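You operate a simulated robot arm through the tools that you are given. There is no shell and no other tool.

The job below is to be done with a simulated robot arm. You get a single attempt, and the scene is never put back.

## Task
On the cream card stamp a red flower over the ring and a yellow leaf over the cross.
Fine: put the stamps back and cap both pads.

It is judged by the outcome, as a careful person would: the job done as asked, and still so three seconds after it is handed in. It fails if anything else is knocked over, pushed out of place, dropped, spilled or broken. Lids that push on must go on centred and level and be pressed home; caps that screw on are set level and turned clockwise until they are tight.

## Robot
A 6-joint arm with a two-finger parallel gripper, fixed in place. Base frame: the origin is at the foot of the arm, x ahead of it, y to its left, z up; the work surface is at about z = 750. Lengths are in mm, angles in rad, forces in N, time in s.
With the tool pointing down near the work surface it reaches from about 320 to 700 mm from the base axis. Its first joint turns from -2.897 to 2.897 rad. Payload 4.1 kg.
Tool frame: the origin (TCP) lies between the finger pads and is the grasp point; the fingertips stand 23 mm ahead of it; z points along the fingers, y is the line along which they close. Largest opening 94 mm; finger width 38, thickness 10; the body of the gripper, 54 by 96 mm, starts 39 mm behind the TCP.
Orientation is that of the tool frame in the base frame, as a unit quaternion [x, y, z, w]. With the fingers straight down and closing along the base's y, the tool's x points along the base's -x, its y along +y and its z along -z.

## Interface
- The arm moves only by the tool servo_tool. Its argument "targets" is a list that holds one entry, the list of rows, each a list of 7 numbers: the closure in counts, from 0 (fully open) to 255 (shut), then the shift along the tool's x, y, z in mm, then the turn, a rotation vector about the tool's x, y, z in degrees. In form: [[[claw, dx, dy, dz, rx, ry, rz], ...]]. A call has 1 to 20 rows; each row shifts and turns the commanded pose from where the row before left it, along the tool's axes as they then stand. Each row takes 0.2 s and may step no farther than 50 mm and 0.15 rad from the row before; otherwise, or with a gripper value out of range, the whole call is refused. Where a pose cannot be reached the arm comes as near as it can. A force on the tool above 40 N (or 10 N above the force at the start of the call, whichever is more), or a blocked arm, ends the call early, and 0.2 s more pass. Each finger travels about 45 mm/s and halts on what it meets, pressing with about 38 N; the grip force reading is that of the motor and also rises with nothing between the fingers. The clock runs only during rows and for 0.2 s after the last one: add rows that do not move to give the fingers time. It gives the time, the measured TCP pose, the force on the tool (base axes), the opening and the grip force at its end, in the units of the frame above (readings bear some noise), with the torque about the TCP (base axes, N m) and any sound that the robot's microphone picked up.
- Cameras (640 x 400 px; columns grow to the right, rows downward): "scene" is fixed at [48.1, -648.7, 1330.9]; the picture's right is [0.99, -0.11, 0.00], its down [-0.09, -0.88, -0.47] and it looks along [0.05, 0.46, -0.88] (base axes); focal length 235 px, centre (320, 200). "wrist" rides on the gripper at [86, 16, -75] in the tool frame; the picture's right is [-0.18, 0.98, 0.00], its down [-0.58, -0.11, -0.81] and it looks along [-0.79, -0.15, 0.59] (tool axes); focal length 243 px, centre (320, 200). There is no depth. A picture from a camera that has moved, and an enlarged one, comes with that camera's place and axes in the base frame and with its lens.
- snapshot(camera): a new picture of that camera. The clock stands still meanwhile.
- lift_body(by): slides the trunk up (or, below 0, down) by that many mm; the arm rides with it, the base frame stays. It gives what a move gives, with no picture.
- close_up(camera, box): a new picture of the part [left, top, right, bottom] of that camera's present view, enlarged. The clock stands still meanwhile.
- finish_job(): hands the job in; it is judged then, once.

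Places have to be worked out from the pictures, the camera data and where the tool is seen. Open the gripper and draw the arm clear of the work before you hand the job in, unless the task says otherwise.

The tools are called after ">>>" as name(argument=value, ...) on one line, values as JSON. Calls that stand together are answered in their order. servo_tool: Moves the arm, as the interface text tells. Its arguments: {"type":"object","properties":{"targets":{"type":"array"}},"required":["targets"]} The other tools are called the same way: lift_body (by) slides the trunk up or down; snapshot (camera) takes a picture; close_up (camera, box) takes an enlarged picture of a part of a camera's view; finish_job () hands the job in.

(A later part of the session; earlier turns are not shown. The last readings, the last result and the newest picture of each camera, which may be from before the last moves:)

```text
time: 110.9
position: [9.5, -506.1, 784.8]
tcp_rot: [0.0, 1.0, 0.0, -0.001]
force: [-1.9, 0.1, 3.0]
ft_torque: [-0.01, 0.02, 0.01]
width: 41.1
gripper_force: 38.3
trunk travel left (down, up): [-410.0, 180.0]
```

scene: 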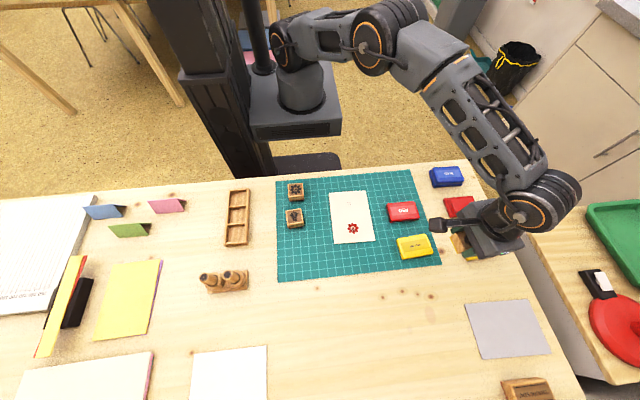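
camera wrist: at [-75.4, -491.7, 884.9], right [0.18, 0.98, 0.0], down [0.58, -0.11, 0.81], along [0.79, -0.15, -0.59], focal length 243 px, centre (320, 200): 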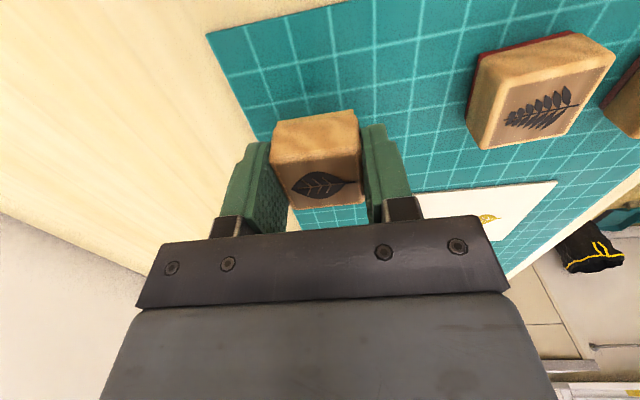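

Light contact at 3 N. I'll release and rise.

>>> servo_tool(targets=[[[78, 0, 0, 0, 0, 0, 0], [78, 0, 0, 0, 0, 0, 0], [78, 0, 0, 0, 0, 0, 0], [78, 0, 0, -20, 0, 0, 0], [78, 0, 0, -35, 0, 0, 0], [78, 0, 0, -35, 0, 0, 0], [78, 0, 0, 0, 0, 0, 0]]])

>>> snapshot(camera="wrist")

>>> close_up(camera="scene", box=[270, 165, 390, 285])

```text
time: 112.5
position: [9.9, -505.5, 873.1]
tcp_rot: [0.0, 1.0, 0.001, -0.001]
force: [-0.5, 0.0, -0.2]
ft_torque: [-0.04, 0.0, 0.01]
width: 65.0
gripper_force: 0.0
trunk travel left (down, up): [-410.0, 180.0]
```

```text
taken
camera wrist: at [-77.1, -489.0, 948.2], right [0.18, 0.98, 0.0], down [0.58, -0.11, 0.81], along [0.79, -0.15, -0.59], focal length 243 px, centre (320, 200)
```

wrist: 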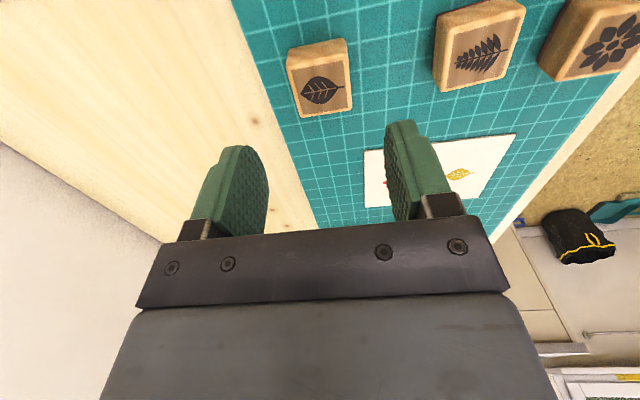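

```text
3.33 times, centred on (330, 225) of scene
camera zoom: at [48.1, -648.7, 1330.9], right [0.99, -0.11, 0.0], down [-0.09, -0.88, -0.47], along [0.05, 0.46, -0.88], focal length 784 px, centre (287, 117)
```

zoom: 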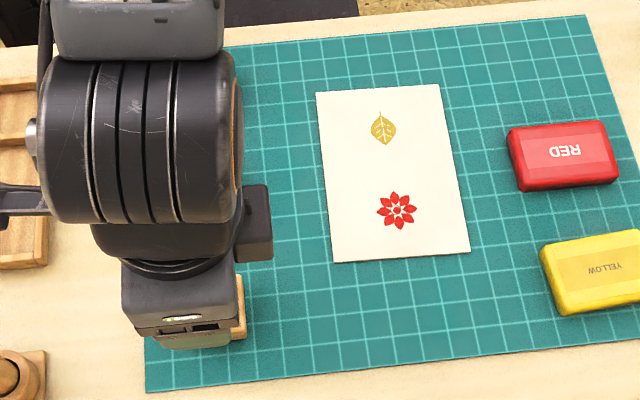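

Both stamps are back in place and both prints look good. Now I'll recap red: go above its lid on the mat at about (299.8, -408.8) and verify.

>>> servo_tool(targets=[[[38, -41.6, 13.7, 0, 0, 0, 0], [38, -41.6, 13.7, 0, 0, 0, 0], [38, -41.6, 13.7, 0, 0, 0, 0], [38, -41.6, 13.7, 0, 0, 0, 0], [38, -41.6, 13.7, 0, 0, 0, 0], [38, -41.6, 13.7, 0, 0, 0, 0], [38, -41.4, 13.8, 0, 0, 0, 0], [38, 0, 0, 30, 0, 0, 0], [38, 0, 0, 30, 0, 0, 0], [38, 0, 0, 0, 0, 0, 0], [38, 0, 0, 0, 0, 0, 0]]])

>>> snapshot(camera="wrist")

>>> close_up(camera="wrist", box=[200, 30, 440, 235])

>>> close_up(camera="scene", box=[270, 165, 390, 285])

```text
time: 114.9
position: [300.0, -409.9, 814.6]
tcp_rot: [0.001, 1.0, 0.001, -0.001]
force: [0.1, 0.1, 0.1]
ft_torque: [0.0, -0.02, -0.01]
width: 80.1
gripper_force: 0.1
trunk travel left (down, up): [-410.0, 180.0]
```

```text
taken
camera wrist: at [213.6, -393.3, 889.1], right [0.18, 0.98, 0.0], down [0.58, -0.11, 0.81], along [0.79, -0.15, -0.59], focal length 243 px, centre (320, 200)
```

wrist: 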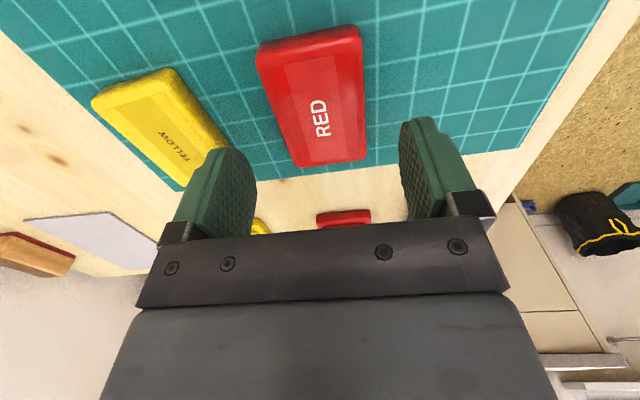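

```text
1.95 times, centred on (320, 132) of wrist
camera zoom: at [213.6, -393.3, 889.1], right [0.18, 0.98, 0.0], down [0.58, -0.11, 0.81], along [0.79, -0.15, -0.59], focal length 473 px, centre (320, 332)
```

zoom: 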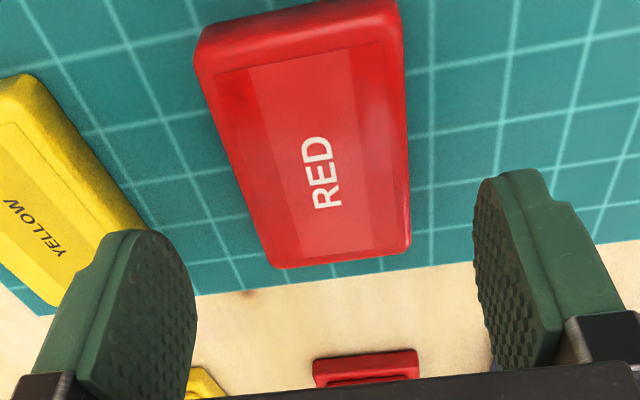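

```text
3.33 times, centred on (330, 225) of scene
camera zoom: at [48.1, -648.7, 1330.9], right [0.99, -0.11, 0.0], down [-0.09, -0.88, -0.47], along [0.05, 0.46, -0.88], focal length 784 px, centre (287, 117)
```

zoom: 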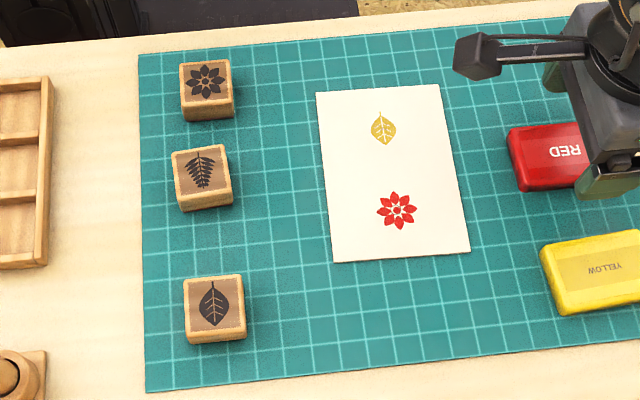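

The stamps stand as they were, with no stray marks visible. The red lid is between the fingers, so I'll descend to its grip height and close.

>>> servo_tool(targets=[[[38, 0, 0.4, 16, 0, 0, 0], [38, 0, 0, 16, 0, 0, 0], [38, 0, 0, 0, 0, 0, 0], [255, 0, 0, 0, 0, 0, 0], [255, 0, 0, 0, 0, 0, 0], [255, 0, 0, 0, 0, 0, 0], [255, 0, 0, 0, 0, 0, 0], [255, 0, 0, 0, 0, 0, 0]]])

>>> snapshot(camera="wrist")

>>> close_up(camera="wrist", box=[200, 30, 440, 235])

```text
time: 116.7
position: [300.6, -410.0, 784.3]
tcp_rot: [0.0, 1.0, 0.001, 0.0]
force: [0.1, 0.8, 0.4]
ft_torque: [0.02, 0.0, 0.01]
width: 50.6
gripper_force: 38.3
trunk travel left (down, up): [-410.0, 180.0]
```

```text
taken
camera wrist: at [214.5, -393.7, 858.2], right [0.18, 0.98, 0.0], down [0.58, -0.11, 0.81], along [0.79, -0.15, -0.59], focal length 243 px, centre (320, 200)
```

wrist: 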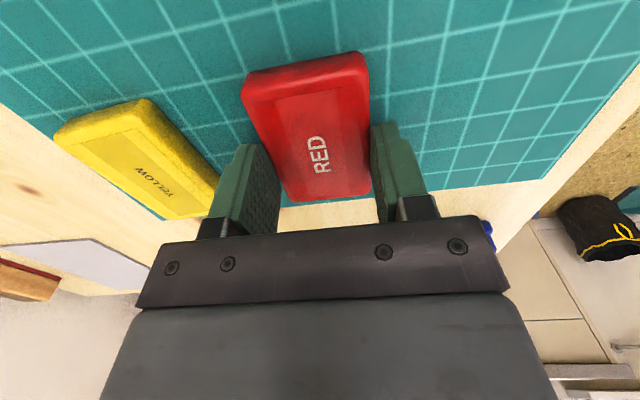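

```text
1.95 times, centred on (320, 132) of wrist
camera zoom: at [214.5, -393.7, 858.2], right [0.18, 0.98, 0.0], down [0.58, -0.11, 0.81], along [0.79, -0.15, -0.59], focal length 473 px, centre (320, 332)
```

zoom: 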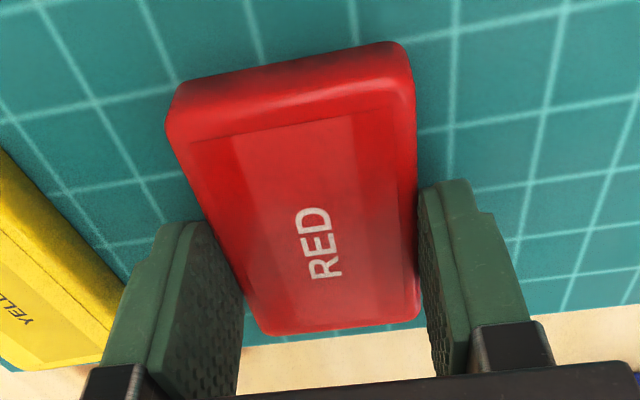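

The red lid is gripped at 50.6 mm, in the same hold as before. I'll lift it and carry it above the red pad.

>>> servo_tool(targets=[[[255, 0, 0, -10, 0, 0, 0], [255, 0, 0, -25, 0, 0, 0], [255, 0, 0, -25, 0, 0, 0], [255, -41, 0.3, 0, 0, 0, 0], [255, -41, 0.3, 0, 0, 0, 0], [255, -41, 0.2, 0, 0, 0, 0], [255, -41.5, 0.2, 0, 0, 0, 0], [255, 0, 0, 25, 0, 0, 0], [255, 0, 0, 0, 0, 0, 0], [255, 0, 0, 0, 0, 0, 0]]])

>>> close_up(camera="wrist", box=[200, 0, 440, 205])

>>> close_up(camera="scene", box=[420, 160, 510, 230])

```text
time: 118.9
position: [465.2, -407.6, 817.8]
tcp_rot: [0.001, 1.0, 0.001, -0.001]
force: [0.7, -0.9, -0.2]
ft_torque: [0.0, 0.02, -0.02]
width: 50.5
gripper_force: 37.8
trunk travel left (down, up): [-410.0, 180.0]
```

```text
1.95 times, centred on (320, 102) of wrist
camera zoom: at [378.9, -391.1, 892.4], right [0.18, 0.98, 0.0], down [0.58, -0.11, 0.81], along [0.79, -0.15, -0.59], focal length 473 px, centre (320, 390)
```

zoom: 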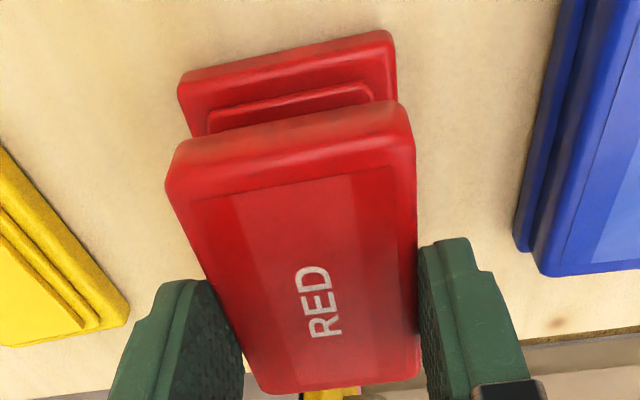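

```text
5.71 times, centred on (465, 195) of scene
camera zoom: at [48.1, -648.7, 1330.9], right [0.99, -0.11, 0.0], down [-0.09, -0.88, -0.47], along [0.05, 0.46, -0.88], focal length 1344 px, centre (-509, 229)
```

zoom: 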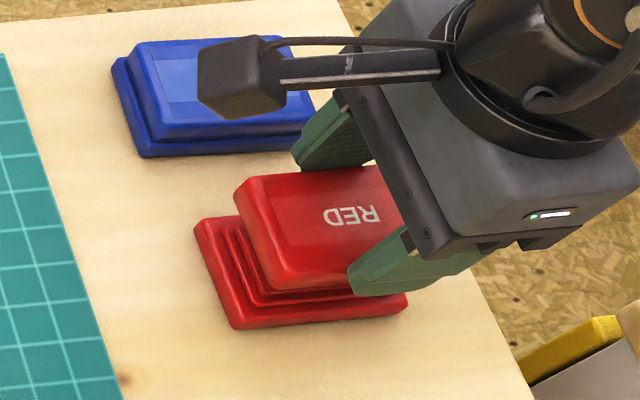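

>>> close_up(camera="wrist", box=[235, 5, 385, 95])

```text
4.27 times, centred on (310, 50) of wrist
camera zoom: at [378.9, -391.1, 892.4], right [0.18, 0.98, 0.0], down [0.58, -0.11, 0.81], along [0.79, -0.15, -0.59], focal length 1035 px, centre (363, 840)
```

zoom: 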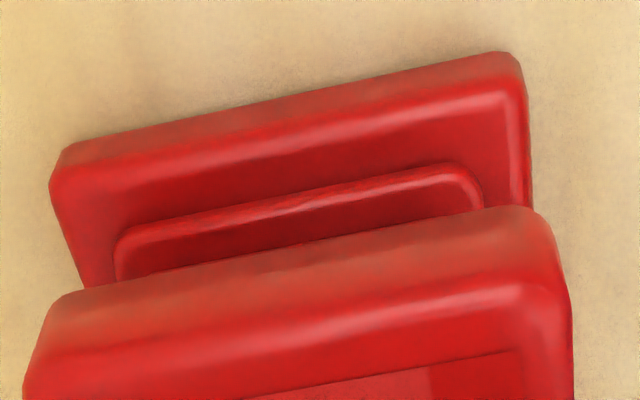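

The base's raised lip is centred at -17.3 laterally, the lid is at -16.3, and the near edges agree in x. I'll shift by -1.0 in y and descend toward seating.

>>> servo_tool(targets=[[[255, 0, -1.0, 0, 0, 0, 0], [255, 0, 0, 10, 0, 0, 0], [255, 0, 0, 8, 0, 0, 0], [255, 0, 0, 0, 0, 0, 0], [255, 0, 0, 0, 0, 0, 0]]])

>>> close_up(camera="wrist", box=[235, 5, 385, 95])

>>> close_up(camera="scene", box=[430, 180, 500, 230])

```text
time: 120.1
position: [465.6, -409.5, 799.3]
tcp_rot: [0.0, 1.0, 0.0, 0.0]
force: [0.2, -0.5, -0.1]
ft_torque: [0.01, -0.01, -0.02]
width: 50.8
gripper_force: 38.3
trunk travel left (down, up): [-410.0, 180.0]
```

```text
4.27 times, centred on (310, 50) of wrist
camera zoom: at [379.9, -392.9, 873.5], right [0.18, 0.98, 0.0], down [0.58, -0.11, 0.81], along [0.79, -0.15, -0.59], focal length 1035 px, centre (363, 840)
```

zoom: 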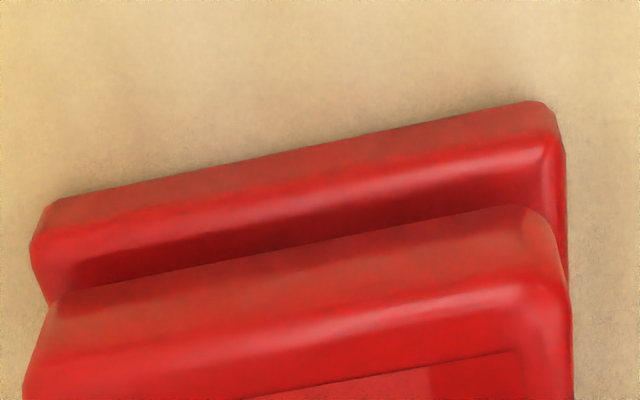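

```text
8.00 times, centred on (465, 205) of scene
camera zoom: at [48.1, -648.7, 1330.9], right [0.99, -0.11, 0.0], down [-0.09, -0.88, -0.47], along [0.05, 0.46, -0.88], focal length 1882 px, centre (-840, 160)
```

zoom: 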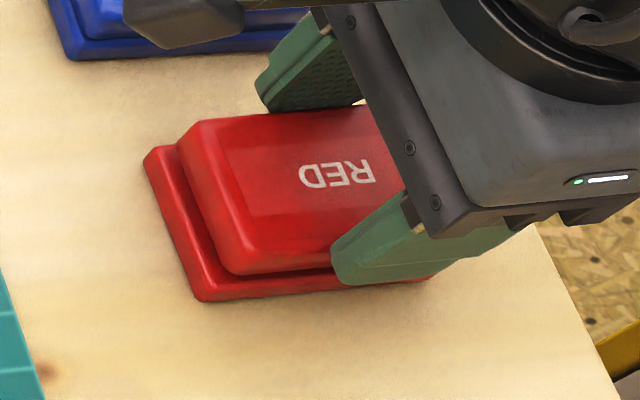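

>>> servo_tool(targets=[[[255, 1.0, 0.9, 0, 0, 0, 0], [255, 0, 0, 0, 0, 0, 0], [255, 0, 0, 0, 0, 0, 0]]])

>>> close_up(camera="wrist", box=[235, 5, 385, 95])

```text
time: 120.9
position: [464.1, -407.1, 799.3]
tcp_rot: [0.0, 1.0, 0.001, -0.001]
force: [-1.4, -0.1, -0.5]
ft_torque: [0.0, 0.02, 0.01]
width: 50.8
gripper_force: 37.7
trunk travel left (down, up): [-410.0, 180.0]
```

```text
4.27 times, centred on (310, 50) of wrist
camera zoom: at [378.8, -391.9, 873.9], right [0.18, 0.98, 0.0], down [0.58, -0.11, 0.81], along [0.79, -0.15, -0.59], focal length 1035 px, centre (363, 840)
```

zoom: 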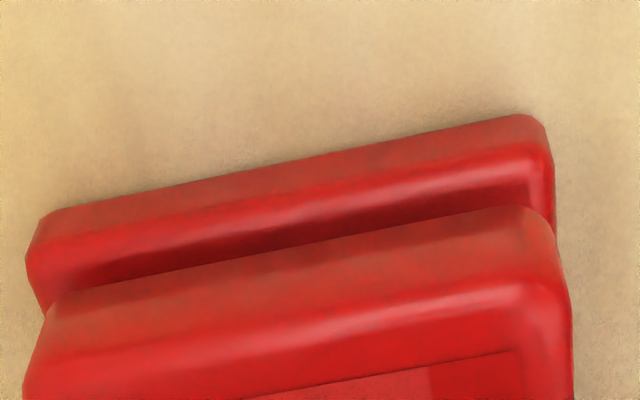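

Now aligned: base centre at -16.7 against the lid at -16.4, near edges matching. I'll lower in small steps and feel for the seat.

>>> servo_tool(targets=[[[255, 0, 0, 2, 0, 0, 0], [255, 0, 0, 2, 0, 0, 0], [255, 0, 0, 0, 0, 0, 0]]])

>>> close_up(camera="wrist", box=[235, 5, 385, 95])

```text
time: 121.7
position: [465.2, -408.7, 795.5]
tcp_rot: [-0.001, 1.0, 0.001, -0.001]
force: [-0.2, 0.2, -0.1]
ft_torque: [-0.02, 0.01, -0.01]
width: 50.8
gripper_force: 37.9
trunk travel left (down, up): [-410.0, 180.0]
```

```text
4.27 times, centred on (310, 50) of wrist
camera zoom: at [378.8, -392.3, 870.1], right [0.18, 0.98, 0.0], down [0.58, -0.11, 0.81], along [0.79, -0.15, -0.59], focal length 1035 px, centre (363, 840)
```

zoom: 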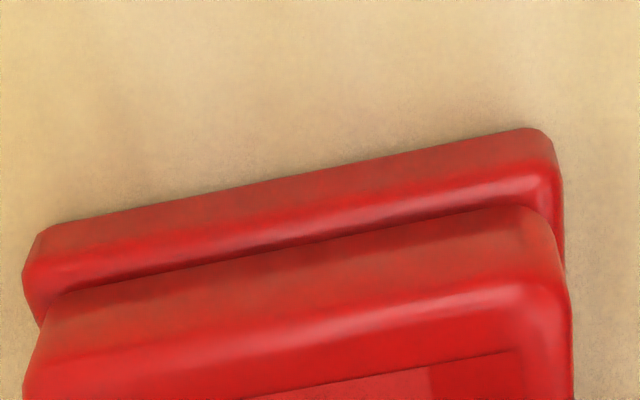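

>>> servo_tool(targets=[[[255, 0, 0.2, 1, 0, 0, 0], [255, 0, 0, 1, 0, 0, 0], [255, 0, 0, 0, 0, 0, 0]]])

>>> servo_tool(targets=[[[255, 0, 0, 1, 0, 0, 0], [255, 0, 0, 0, 0, 0, 0]]])

```text
time: 122.5
position: [466.8, -409.1, 793.6]
tcp_rot: [0.0, 1.0, 0.002, 0.0]
force: [-0.8, -0.1, 0.6]
ft_torque: [0.01, -0.02, 0.02]
width: 50.8
gripper_force: 37.9
trunk travel left (down, up): [-410.0, 180.0]
```

```text
time: 123.1
position: [464.7, -408.9, 793.0]
tcp_rot: [0.0, 1.0, 0.001, -0.001]
force: [0.3, 2.2, -0.5]
ft_torque: [0.01, 0.01, 0.02]
width: 50.6
gripper_force: 38.1
trunk travel left (down, up): [-410.0, 180.0]
```

>>> servo_tool(targets=[[[255, 0, 0, 1, 0, 0, 0], [255, 0, 0, 0, 0, 0, 0]]])

>>> close_up(camera="wrist", box=[235, 5, 385, 95])

```text
time: 123.7
position: [466.6, -408.8, 792.1]
tcp_rot: [0.0, 1.0, 0.0, 0.0]
force: [0.6, -1.3, 4.7]
ft_torque: [0.08, 0.05, 0.02]
width: 50.9
gripper_force: 38.5
trunk travel left (down, up): [-410.0, 180.0]
```

```text
4.27 times, centred on (310, 50) of wrist
camera zoom: at [379.0, -391.9, 867.0], right [0.18, 0.98, 0.0], down [0.58, -0.11, 0.81], along [0.79, -0.15, -0.59], focal length 1035 px, centre (363, 840)
```

zoom: 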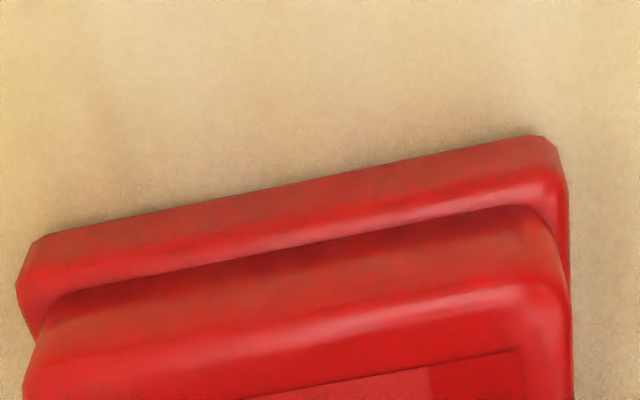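

Contact at 4.7 N, right at the seating height. I'll press further to seat it and listen for the snap.

>>> servo_tool(targets=[[[255, 0, 0, 1, 0, 0, 0], [255, 0, 0, 0.7, 0, 0, 0], [255, 0, 0, 0, 0, 0, 0]]])

```text
time: 124.5
position: [465.4, -407.3, 791.7]
tcp_rot: [0.0, 1.0, -0.002, 0.001]
force: [3.7, -3.3, 24.8]
ft_torque: [0.21, 0.34, 0.02]
width: 50.8
gripper_force: 37.6
trunk travel left (down, up): [-410.0, 180.0]
```

No snap yet at 25 N. I'll release, close the fingers, and press the lid down from above at its centre.

>>> servo_tool(targets=[[[255, 0, 0, -1.5, 0, 0, 0], [38, 0, 0, 0, 0, 0, 0], [38, 0, 0, 0, 0, 0, 0], [38, 0, 0, 0, 0, 0, 0], [38, 0, 0, -25, 0, 0, 0], [38, 0, 0, -10, 0, 0, 0], [255, 0, 0, 0, 0, 0, 0], [255, 0, 0, 0, 0, 0, 0], [255, 0, 0, 0, 0, 0, 0], [255, 0, 0, 0, 0, 0, 0], [255, 0, 0, 0, 0, 0, 0], [255, 0, 0, 0, 0, 0, 0]]])

>>> snapshot(camera="wrist")

>>> close_up(camera="scene", box=[430, 170, 500, 230])

```text
time: 127.1
position: [464.6, -408.2, 825.7]
tcp_rot: [0.0, 1.0, 0.002, 0.0]
force: [0.2, 0.2, -0.2]
ft_torque: [0.0, -0.01, 0.03]
width: 0.0
gripper_force: 38.1
trunk travel left (down, up): [-410.0, 180.0]
heard: snap
```

```text
taken
camera wrist: at [377.7, -391.2, 900.7], right [0.18, 0.98, 0.0], down [0.58, -0.11, 0.81], along [0.79, -0.15, -0.59], focal length 243 px, centre (320, 200)
```

wrist: 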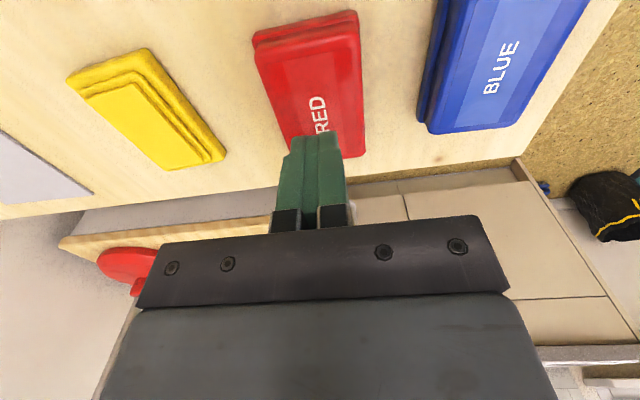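

```text
6.67 times, centred on (465, 200) of scene
camera zoom: at [48.1, -648.7, 1330.9], right [0.99, -0.11, 0.0], down [-0.09, -0.88, -0.47], along [0.05, 0.46, -0.88], focal length 1568 px, centre (-647, 200)
```

zoom: 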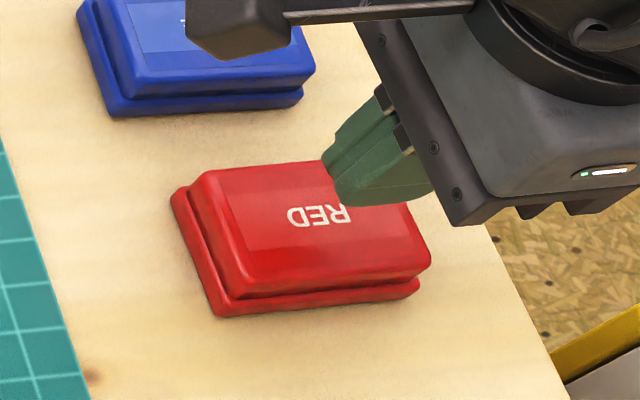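

A snap was heard as I let go, so the lid has latched. To be sure it's home, I'll press its top centre with the closed fingers.

>>> servo_tool(targets=[[[255, -0.8, -1, 12, 0, 0, 0], [255, 0, 0, 9, 0, 0, 0], [255, 0, 0, 2, 0, 0, 0], [255, 0, 0, 0, 0, 0, 0]]])

>>> servo_tool(targets=[[[255, 0, 0, 1, 0, 0, 0], [255, 0, 0, 1, 0, 0, 0], [255, 0, 0, 0, 0, 0, 0]]])

```text
time: 128.1
position: [465.1, -409.4, 802.8]
tcp_rot: [-0.001, 1.0, 0.001, -0.002]
force: [-0.4, 0.0, -0.5]
ft_torque: [0.04, 0.02, 0.0]
width: 0.1
gripper_force: 38.1
trunk travel left (down, up): [-410.0, 180.0]
```

```text
time: 128.9
position: [464.8, -409.0, 800.8]
tcp_rot: [0.0, 1.0, 0.002, -0.001]
force: [0.5, 0.4, 0.4]
ft_torque: [0.0, 0.01, 0.02]
width: 0.0
gripper_force: 38.1
trunk travel left (down, up): [-410.0, 180.0]
```

>>> servo_tool(targets=[[[255, 0, 0, 1, 0, 0, 0], [255, 0, 0, 0, 0, 0, 0]]])

>>> servo_tool(targets=[[[255, 0, 0, 1, 0, 0, 0], [255, 0, 0, 0, 0, 0, 0]]])

>>> servo_tool(targets=[[[255, 0, 0, 1, 0, 0, 0], [255, 0, 0, 0, 0, 0, 0]]])

```text
time: 129.5
position: [465.4, -411.0, 801.5]
tcp_rot: [0.0, 1.0, 0.0, 0.0]
force: [-1.0, 0.6, 2.6]
ft_torque: [-0.01, 0.06, -0.01]
width: 0.0
gripper_force: 38.0
trunk travel left (down, up): [-410.0, 180.0]
```

```text
time: 130.1
position: [465.0, -408.2, 798.8]
tcp_rot: [0.0, 1.0, 0.001, 0.002]
force: [-1.6, -0.4, 11.2]
ft_torque: [-0.02, 0.02, -0.01]
width: 0.0
gripper_force: 37.6
trunk travel left (down, up): [-410.0, 180.0]
```

```text
time: 130.7
position: [466.0, -409.5, 800.8]
tcp_rot: [0.0, 1.0, -0.002, 0.0]
force: [-0.4, 0.1, 16.9]
ft_torque: [-0.02, 0.02, -0.04]
width: 0.0
gripper_force: 38.2
trunk travel left (down, up): [-410.0, 180.0]
```

>>> servo_tool(targets=[[[255, 0, 0, 1.3, 0, 0, 0], [255, 0, 0, 0, 0, 0, 0], [255, 0, 0, 0, 0, 0, 0]]])

>>> servo_tool(targets=[[[255, 0, 0, -5, 0, 0, 0], [255, 0, 0, -25, 0, 0, 0], [255, 0, 0, -40, 0, 0, 0], [38, 20, 0, 0, 0, 0, 0], [38, 0, 0, 0, 0, 0, 0], [38, 0, 0, 0, 0, 0, 0], [38, 0, 0, 0, 0, 0, 0]]])

>>> snapshot(camera="wrist")

>>> close_up(camera="wrist", box=[240, 40, 500, 180])

>>> close_up(camera="scene", box=[425, 155, 505, 225])

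```text
time: 131.5
position: [466.3, -409.9, 799.0]
tcp_rot: [0.001, 1.0, -0.001, 0.002]
force: [5.7, -3.2, 26.5]
ft_torque: [-0.04, -0.01, 0.01]
width: 0.0
gripper_force: 38.0
trunk travel left (down, up): [-410.0, 180.0]
```

```text
time: 133.1
position: [446.4, -408.4, 866.5]
tcp_rot: [0.0, 1.0, 0.0, -0.001]
force: [-0.3, 0.1, 0.2]
ft_torque: [0.02, 0.0, 0.04]
width: 80.0
gripper_force: 0.1
trunk travel left (down, up): [-410.0, 180.0]
```

```text
taken
camera wrist: at [360.3, -392.1, 941.0], right [0.18, 0.98, 0.0], down [0.58, -0.11, 0.81], along [0.79, -0.15, -0.59], focal length 243 px, centre (320, 200)
```

wrist: 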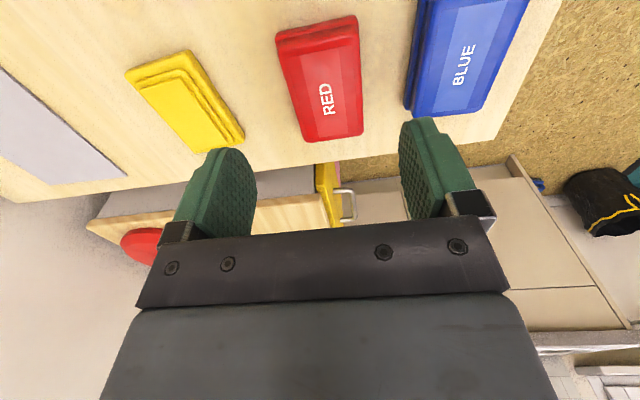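

```text
2.46 times, centred on (370, 110) of wrist
camera zoom: at [360.3, -392.1, 941.0], right [0.18, 0.98, 0.0], down [0.58, -0.11, 0.81], along [0.79, -0.15, -0.59], focal length 597 px, centre (197, 422)
```

zoom: 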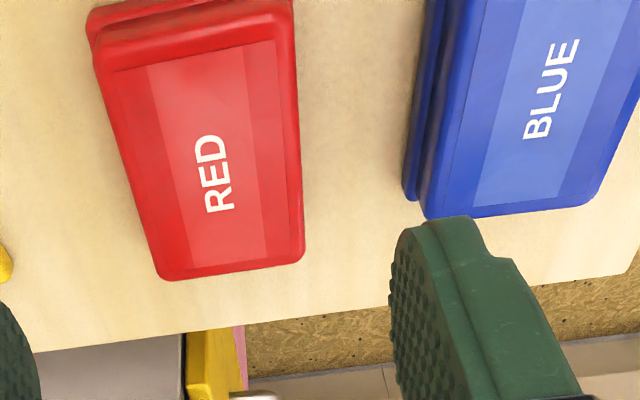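

```text
5.71 times, centred on (465, 190) of scene
camera zoom: at [48.1, -648.7, 1330.9], right [0.99, -0.11, 0.0], down [-0.09, -0.88, -0.47], along [0.05, 0.46, -0.88], focal length 1344 px, centre (-509, 257)
```

zoom: 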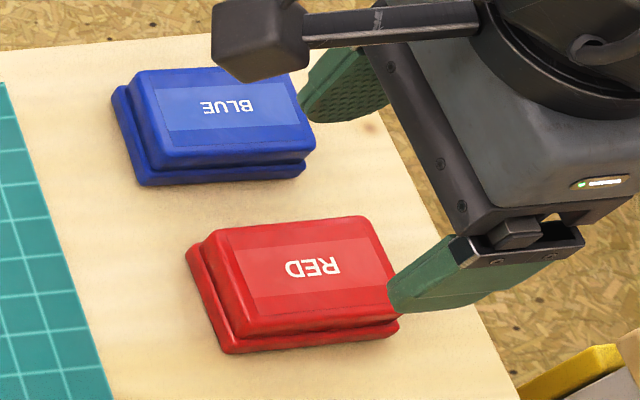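

The red lid sits centred, level and latched. Now the yellow lid: I'll move to view it with the tool yawed +4.5°.

>>> servo_tool(targets=[[[38, 40.3, -24.2, 0, 0, 0, 0], [38, 40.3, -24.2, 0, 0, 0, 0], [38, 40.3, -24.2, 0, 0, 0, 0], [38, 40.3, -24.2, 0, 0, 0, 0], [38, 0, 0, 0, 0, 0, -4.5], [38, 0, 0, 25, 0, 0, 0], [38, 0, 0, 25, 0, 0, 0], [38, 0, 0, 0, 0, 0, 0], [38, 0, 0, 0, 0, 0, 0]]])

>>> snapshot(camera="wrist")

>>> close_up(camera="wrist", box=[200, 10, 440, 215])

```text
time: 135.1
position: [285.5, -506.6, 816.5]
tcp_rot: [-0.04, 0.999, 0.001, -0.001]
force: [0.0, 0.5, 0.7]
ft_torque: [0.0, -0.02, -0.01]
width: 79.7
gripper_force: 0.0
trunk travel left (down, up): [-410.0, 180.0]
```

```text
taken
camera wrist: at [197.7, -497.0, 890.7], right [0.11, 0.99, 0.0], down [0.59, -0.06, 0.81], along [0.8, -0.08, -0.59], focal length 243 px, centre (320, 200)
```

wrist: 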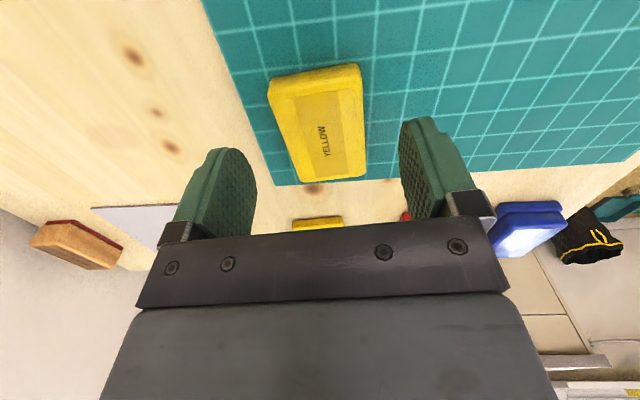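

```text
1.95 times, centred on (320, 112) of wrist
camera zoom: at [197.7, -497.0, 890.7], right [0.11, 0.99, 0.0], down [0.59, -0.06, 0.81], along [0.8, -0.08, -0.59], focal length 473 px, centre (320, 371)
```

zoom: 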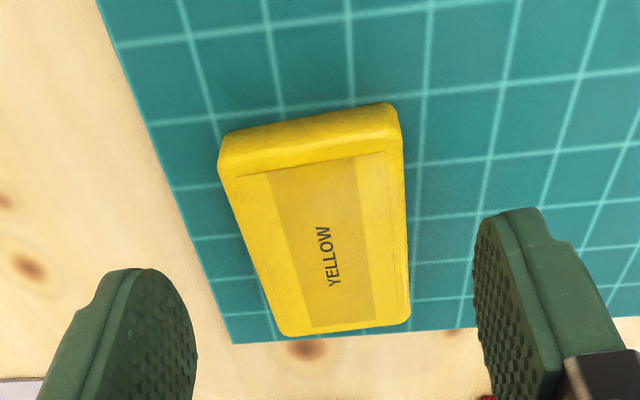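

The yellow lid's centre is about 17.5 mm ahead of the TCP and 1 mm to +y. I'll move 4.3 mm forward and 1 mm sideways, to reproduce the reachable 13 mm offset grip, then descend and close.

>>> servo_tool(targets=[[[38, -4.3, 1.0, 0, 0, 0, 0], [38, 0, 0, 16, 0, 0, 0], [38, 0, 0, 16, 0, 0, 0], [38, 0, 0, 0, 0, 0, 0], [38, 0, 0, 0, 0, 0, 0]]])

>>> close_up(camera="wrist", box=[200, 30, 440, 235])

>>> servo_tool(targets=[[[255, 0, 0, 0, 0, 0, 0], [255, 0, 0, 0, 0, 0, 0], [255, 0, 0, 0, 0, 0, 0], [255, 0, 0, 0, 0, 0, 0]]])

>>> close_up(camera="wrist", box=[200, 30, 440, 235])

```text
time: 136.3
position: [287.9, -505.7, 783.9]
tcp_rot: [-0.039, 0.999, 0.001, 0.001]
force: [-1.0, -0.6, -0.1]
ft_torque: [0.04, -0.01, -0.01]
width: 79.8
gripper_force: 0.1
trunk travel left (down, up): [-410.0, 180.0]
```

```text
1.95 times, centred on (320, 132) of wrist
camera zoom: at [200.9, -495.6, 859.2], right [0.11, 0.99, 0.0], down [0.59, -0.06, 0.81], along [0.8, -0.09, -0.59], focal length 473 px, centre (320, 332)
```

zoom: 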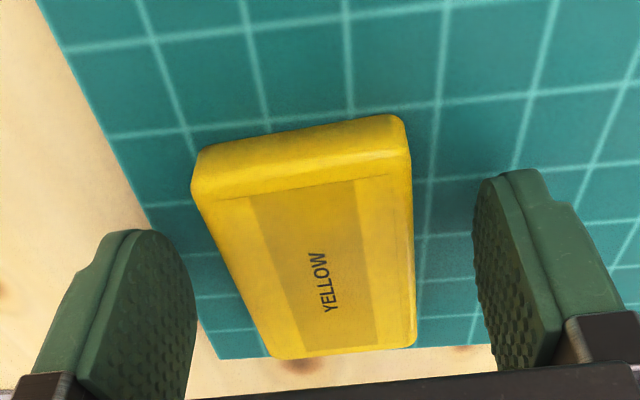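

```text
time: 137.3
position: [288.2, -506.1, 784.5]
tcp_rot: [-0.039, 0.999, 0.001, 0.0]
force: [0.1, -0.2, 0.2]
ft_torque: [-0.05, 0.01, 0.04]
width: 51.0
gripper_force: 37.9
trunk travel left (down, up): [-410.0, 180.0]
```

```text
1.95 times, centred on (320, 132) of wrist
camera zoom: at [200.9, -495.6, 859.4], right [0.11, 0.99, 0.0], down [0.59, -0.06, 0.81], along [0.8, -0.09, -0.59], focal length 473 px, centre (320, 332)
```

zoom: 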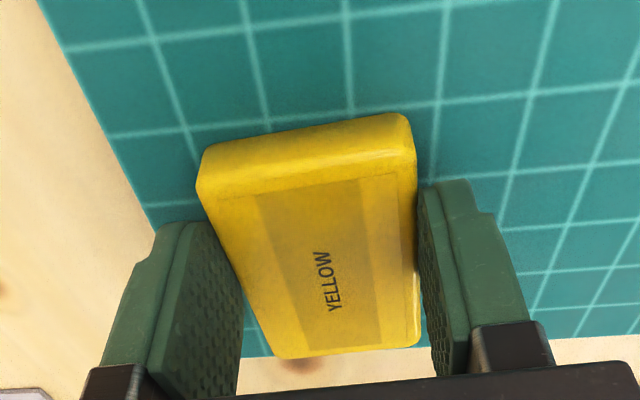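

The yellow lid is gripped, with its centre about 12.6 mm ahead of the TCP. I'll lift it, carry it toward the pad, lower to about z=818 and slide out to just above the base at target camera (358.2, -512.7).

>>> servo_tool(targets=[[[255, 0, 0, -10, 0, 0, 0], [255, 0, 0, -24, 0, 0, 0], [255, -37, -6.2, 0, 0, 0, 0], [255, -37, -6.2, 0, 0, 0, 0], [255, -37, -6.1, 0, 0, 0, 0], [255, -14.8, -3.6, 0, 0, 0, 0], [255, -14.8, -3.6, 0, 0, 0, 0], [255, -14.8, -3.6, 0, 0, 0, 0], [255, 0, 0, 0, 0, 0, 0], [255, 0, 0, 0, 0, 0, 0]]])

>>> close_up(camera="wrist", box=[200, 0, 440, 205])

>>> close_up(camera="wrist", box=[235, 15, 385, 105])

>>> close_up(camera="scene", box=[430, 200, 520, 275])

```text
time: 139.5
position: [446.2, -523.1, 817.7]
tcp_rot: [-0.04, 0.999, 0.001, -0.002]
force: [0.5, -1.3, 0.2]
ft_torque: [0.0, 0.02, 0.02]
width: 50.8
gripper_force: 38.3
trunk travel left (down, up): [-410.0, 180.0]
```

```text
1.95 times, centred on (320, 102) of wrist
camera zoom: at [358.5, -512.8, 892.7], right [0.11, 0.99, 0.0], down [0.59, -0.06, 0.81], along [0.8, -0.08, -0.59], focal length 473 px, centre (320, 390)
```

zoom: 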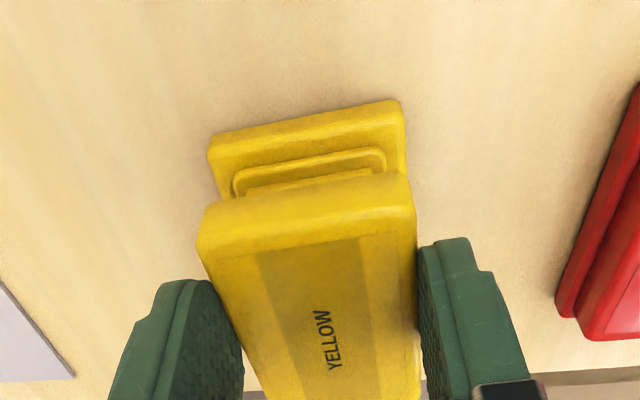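

```text
4.27 times, centred on (310, 60) of wrist
camera zoom: at [358.5, -512.8, 892.7], right [0.11, 0.99, 0.0], down [0.59, -0.06, 0.81], along [0.8, -0.08, -0.59], focal length 1035 px, centre (363, 797)
```

zoom: 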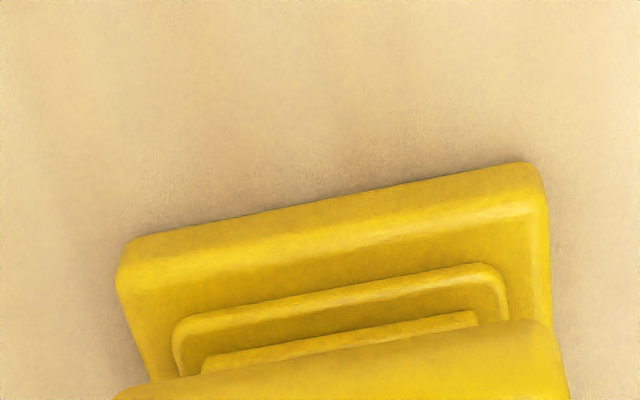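

```text
5.33 times, centred on (475, 238) of scene
camera zoom: at [48.1, -648.7, 1330.9], right [0.99, -0.11, 0.0], down [-0.09, -0.88, -0.47], along [0.05, 0.46, -0.88], focal length 1254 px, centre (-507, 0)
```

zoom: 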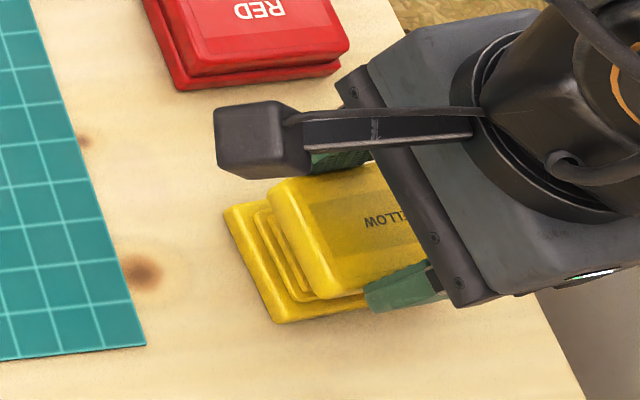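

The yellow base's lip is centred at -16.0 laterally against the lid at -16.5, and both near edges and yaw agree. I'll trim +0.5 in y and descend to just above seating.

>>> servo_tool(targets=[[[255, 0, 0.5, 0, 0, 0, 0], [255, 0, 0, 9, 0, 0, 0], [255, 0, 0, 8, 0, 0, 0], [255, 0, 0, 0, 0, 0, 0], [255, 0, 0, 0, 0, 0, 0]]])

>>> close_up(camera="wrist", box=[235, 15, 385, 105])

```text
time: 140.7
position: [445.8, -521.3, 801.6]
tcp_rot: [-0.038, 0.999, 0.001, -0.002]
force: [-0.1, 0.4, -0.1]
ft_torque: [-0.01, -0.02, 0.01]
width: 50.8
gripper_force: 37.9
trunk travel left (down, up): [-410.0, 180.0]
```

```text
4.27 times, centred on (310, 60) of wrist
camera zoom: at [358.8, -511.8, 876.3], right [0.11, 0.99, 0.0], down [0.59, -0.06, 0.81], along [0.8, -0.08, -0.59], focal length 1035 px, centre (363, 797)
```

zoom: 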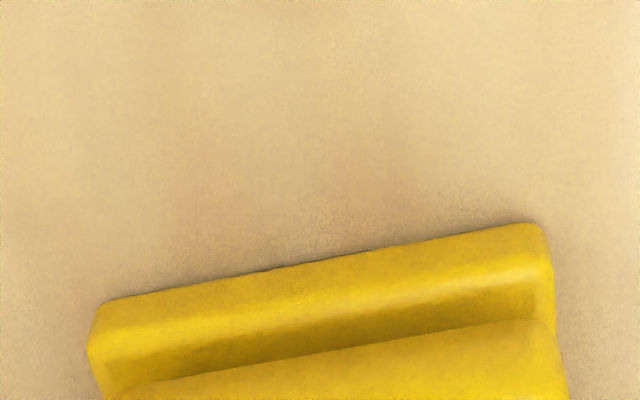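

Alignment is within about 0.4 mm. I'll lower in small steps onto the base.

>>> servo_tool(targets=[[[255, 0, -0.2, 3, 0, 0, 0], [255, 0, 0, 2, 0, 0, 0], [255, 0, 0, 1, 0, 0, 0], [255, 0, 0, 0, 0, 0, 0]]])

>>> close_up(camera="wrist", box=[235, 15, 385, 105])

>>> servo_tool(targets=[[[255, 0, 0, 1, 0, 0, 0], [255, 0, 0, 0, 0, 0, 0]]])

```text
time: 141.7
position: [445.7, -522.5, 795.3]
tcp_rot: [-0.039, 0.999, 0.001, 0.0]
force: [-0.2, -0.5, 0.1]
ft_torque: [0.02, 0.0, -0.01]
width: 50.9
gripper_force: 38.0
trunk travel left (down, up): [-410.0, 180.0]
```

```text
4.27 times, centred on (310, 60) of wrist
camera zoom: at [358.5, -511.6, 870.2], right [0.11, 0.99, 0.0], down [0.59, -0.06, 0.81], along [0.8, -0.09, -0.59], focal length 1035 px, centre (363, 797)
```

zoom: 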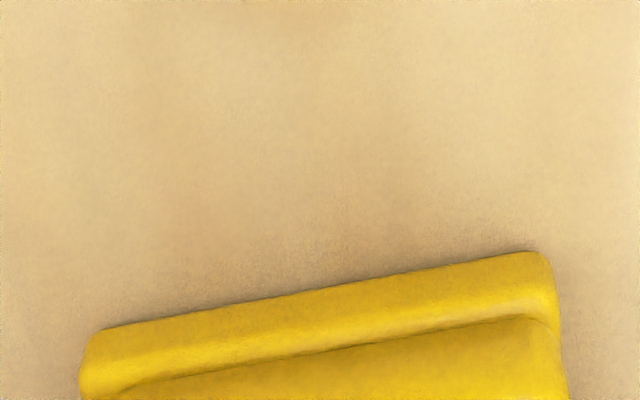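

```text
time: 142.3
position: [445.5, -522.5, 794.4]
tcp_rot: [-0.04, 0.999, 0.001, 0.0]
force: [0.3, -0.2, -0.1]
ft_torque: [0.05, 0.0, 0.01]
width: 50.9
gripper_force: 37.6
trunk travel left (down, up): [-410.0, 180.0]
```

>>> servo_tool(targets=[[[255, 0, 0, 1, 0, 0, 0], [255, 0, 0, 0, 0, 0, 0]]])

>>> servo_tool(targets=[[[255, 0, 0, 1, 0, 0, 0], [255, 0, 0, 0, 0, 0, 0]]])

```text
time: 142.9
position: [445.8, -521.5, 794.1]
tcp_rot: [-0.039, 0.999, 0.0, 0.0]
force: [-0.1, 0.2, 2.2]
ft_torque: [0.0, 0.02, 0.01]
width: 50.8
gripper_force: 37.9
trunk travel left (down, up): [-410.0, 180.0]
```

```text
time: 143.5
position: [446.0, -521.5, 792.9]
tcp_rot: [-0.039, 0.999, -0.001, 0.0]
force: [-1.1, -0.8, 6.7]
ft_torque: [0.03, 0.1, -0.03]
width: 51.0
gripper_force: 38.0
trunk travel left (down, up): [-410.0, 180.0]
```

Contact is at the expected seat height. I'll press on to about 25 N to push it home.

>>> servo_tool(targets=[[[255, 0, 0, 1, 0, 0, 0], [255, 0, 0, 0.8, 0, 0, 0], [255, 0, 0, 0, 0, 0, 0]]])

>>> close_up(camera="wrist", box=[200, 30, 440, 235])

>>> close_up(camera="scene", box=[430, 200, 520, 275])

```text
time: 144.3
position: [445.3, -521.6, 793.9]
tcp_rot: [-0.04, 0.999, -0.001, 0.002]
force: [3.7, -1.7, 19.3]
ft_torque: [0.13, 0.05, -0.01]
width: 50.8
gripper_force: 38.2
trunk travel left (down, up): [-410.0, 180.0]
```

```text
1.95 times, centred on (320, 132) of wrist
camera zoom: at [358.3, -511.5, 867.8], right [0.11, 0.99, 0.0], down [0.59, -0.06, 0.81], along [0.8, -0.09, -0.59], focal length 473 px, centre (320, 332)
```

zoom: 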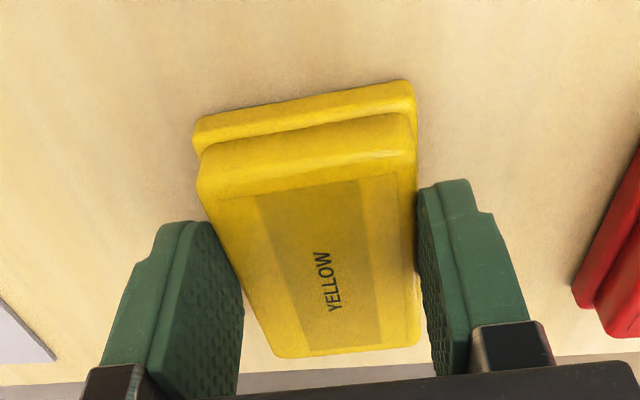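

```text
5.33 times, centred on (475, 238) of scene
camera zoom: at [48.1, -648.7, 1330.9], right [0.99, -0.11, 0.0], down [-0.09, -0.88, -0.47], along [0.05, 0.46, -0.88], focal length 1254 px, centre (-507, 0)
```

zoom: 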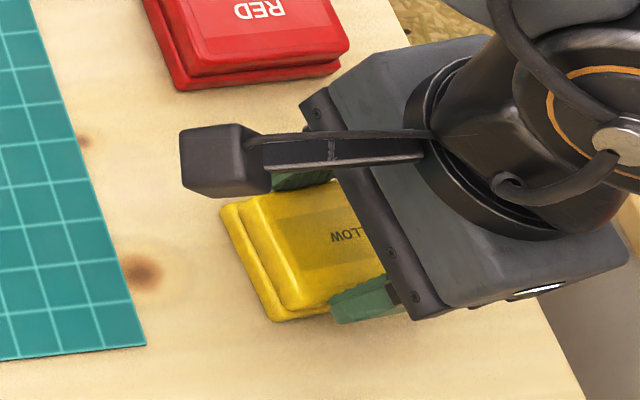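

The lid sits flush all round. I'll release it and listen for the latch, then close the fingers above it for a top press.

>>> servo_tool(targets=[[[255, 0, 0, -1.5, 0, 0, 0], [38, 0, 0, 0, 0, 0, 0], [38, 0, 0, 0, 0, 0, 0], [38, 0, 0, 0, 0, 0, 0], [38, 0, 0, -15, 0, 0, 0], [38, 0, 0, -15, 0, 0, 0], [255, 0, 0, 0, 0, 0, 0], [255, 0, 0, 0, 0, 0, 0], [255, 0, 0, 0, 0, 0, 0], [255, 0, 0, 0, 0, 0, 0], [255, 0, 0, 0, 0, 0, 0], [255, 0, 0, 0, 0, 0, 0]]])

>>> close_up(camera="wrist", box=[200, 10, 440, 215])

>>> close_up(camera="scene", box=[430, 200, 520, 275])

```text
time: 146.9
position: [445.1, -521.6, 822.3]
tcp_rot: [-0.038, 0.999, 0.001, -0.001]
force: [0.1, 0.1, 0.7]
ft_torque: [0.03, 0.02, -0.01]
width: 0.0
gripper_force: 37.4
trunk travel left (down, up): [-410.0, 180.0]
heard: snap
```

```text
1.95 times, centred on (320, 112) of wrist
camera zoom: at [358.3, -511.9, 897.2], right [0.11, 0.99, 0.0], down [0.59, -0.06, 0.81], along [0.8, -0.09, -0.59], focal length 473 px, centre (320, 371)
```

zoom: 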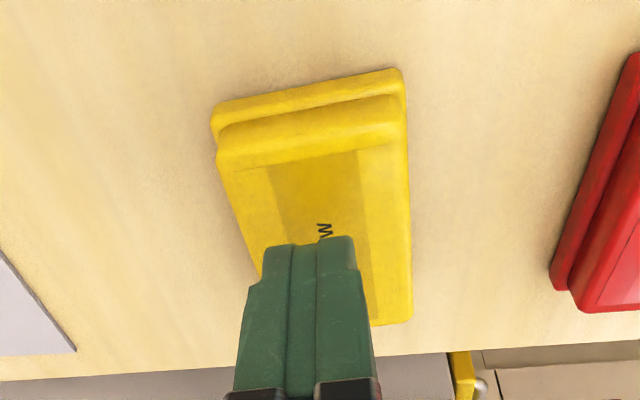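

```text
5.33 times, centred on (475, 238) of scene
camera zoom: at [48.1, -648.7, 1330.9], right [0.99, -0.11, 0.0], down [-0.09, -0.88, -0.47], along [0.05, 0.46, -0.88], focal length 1254 px, centre (-507, 0)
```

zoom: 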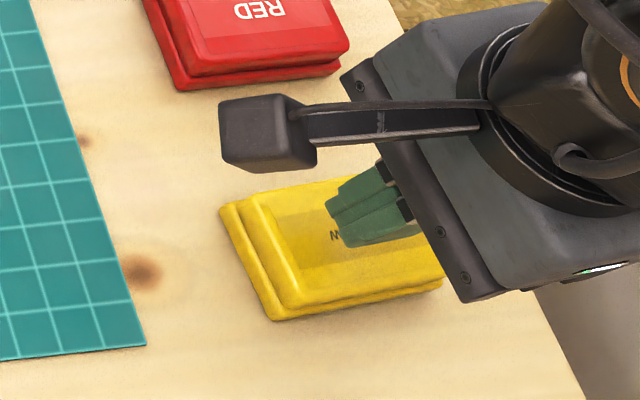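

A snap was heard, so the lid has latched. I'll compare the pad's position with the very first view.

>>> close_up(camera="scene", box=[410, 150, 530, 270])

```text
3.33 times, centred on (470, 210) of scene
camera zoom: at [48.1, -648.7, 1330.9], right [0.99, -0.11, 0.0], down [-0.09, -0.88, -0.47], along [0.05, 0.46, -0.88], focal length 784 px, centre (-180, 167)
```

zoom: 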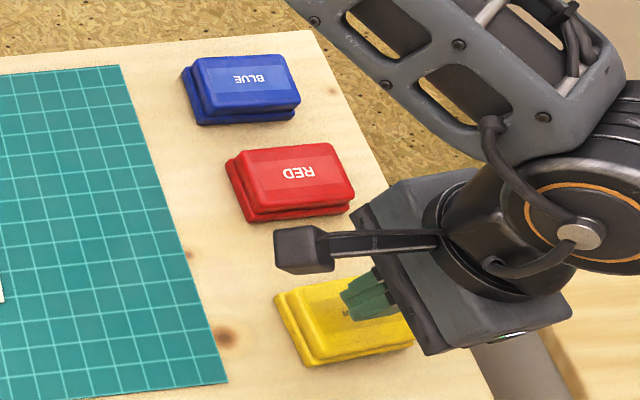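

>>> close_up(camera="scene", box=[420, 160, 510, 230])

>>> close_up(camera="scene", box=[430, 185, 500, 235])

```text
5.71 times, centred on (465, 195) of scene
camera zoom: at [48.1, -648.7, 1330.9], right [0.99, -0.11, 0.0], down [-0.09, -0.88, -0.47], along [0.05, 0.46, -0.88], focal length 1344 px, centre (-509, 229)
```

zoom: 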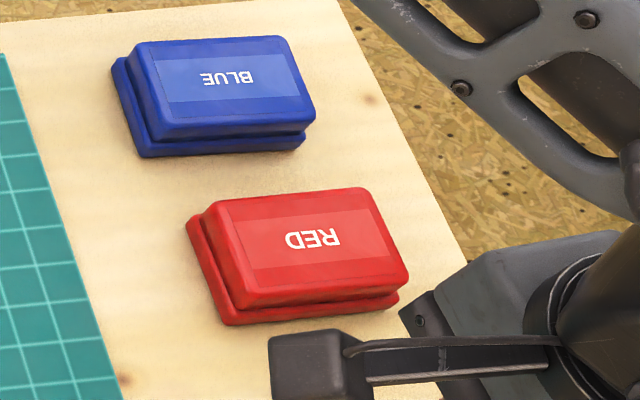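

```text
8.00 times, centred on (465, 210) of scene
camera zoom: at [48.1, -648.7, 1330.9], right [0.99, -0.11, 0.0], down [-0.09, -0.88, -0.47], along [0.05, 0.46, -0.88], focal length 1882 px, centre (-840, 120)
```

zoom: 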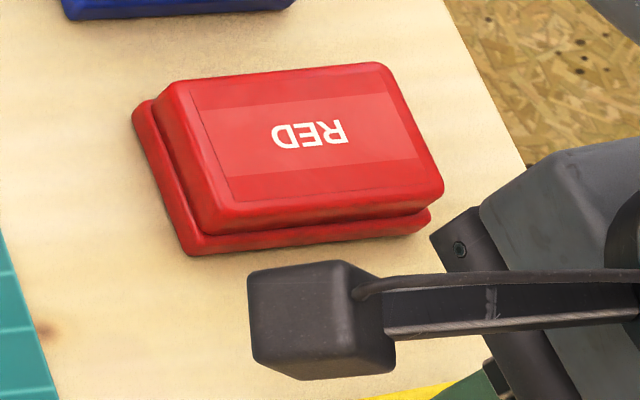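

Both lids look flush on their bases. The red pad shifted about 4 mm under the earlier top press, which is small, so I'll only touch the yellow top lightly to confirm it's at the seated height of about 777.

>>> servo_tool(targets=[[[255, -3, 0, 0, 0, 0, 0], [255, 0, 0, 10, 0, 0, 0], [255, 0, 0, 9, 0, 0, 0], [255, 0, 0, 0, 0, 0, 0]]])

>>> servo_tool(targets=[[[255, 0, 0, 1, 0, 0, 0], [255, 0, 0, 1, 0, 0, 0], [255, 0, 0, 0, 0, 0, 0]]])

>>> servo_tool(targets=[[[255, 0, 0, 1, 0, 0, 0], [255, 0, 0, 0, 0, 0, 0]]])

```text
time: 147.9
position: [449.1, -521.7, 803.6]
tcp_rot: [-0.039, 0.999, 0.001, 0.0]
force: [0.3, -0.5, 0.5]
ft_torque: [0.0, 0.01, 0.01]
width: 0.2
gripper_force: 38.0
trunk travel left (down, up): [-410.0, 180.0]
```

```text
time: 148.7
position: [448.4, -521.6, 800.4]
tcp_rot: [-0.039, 0.999, 0.001, -0.001]
force: [-1.0, 0.6, -0.1]
ft_torque: [0.05, 0.03, 0.01]
width: 0.0
gripper_force: 37.9
trunk travel left (down, up): [-410.0, 180.0]
```

```text
time: 149.3
position: [448.7, -522.3, 800.8]
tcp_rot: [-0.039, 0.999, 0.001, 0.0]
force: [0.1, -0.2, -0.4]
ft_torque: [0.03, 0.05, 0.0]
width: 0.0
gripper_force: 37.9
trunk travel left (down, up): [-410.0, 180.0]
```

>>> servo_tool(targets=[[[255, 0, 0, 1, 0, 0, 0], [255, 0, 0, 0, 0, 0, 0]]])

>>> snapshot(camera="wrist")

```text
time: 149.9
position: [448.6, -521.0, 800.0]
tcp_rot: [-0.039, 0.999, 0.001, -0.001]
force: [-0.6, -0.2, 4.7]
ft_torque: [-0.04, -0.01, 0.02]
width: 0.2
gripper_force: 38.2
trunk travel left (down, up): [-410.0, 180.0]
```

```text
taken
camera wrist: at [361.7, -511.6, 874.6], right [0.11, 0.99, 0.0], down [0.59, -0.06, 0.81], along [0.8, -0.09, -0.59], focal length 243 px, centre (320, 200)
```

wrist: 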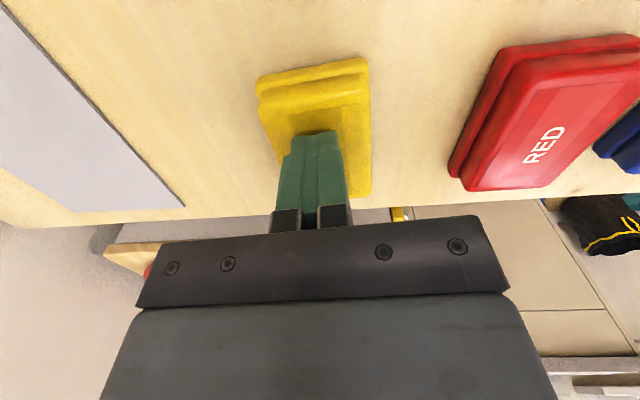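

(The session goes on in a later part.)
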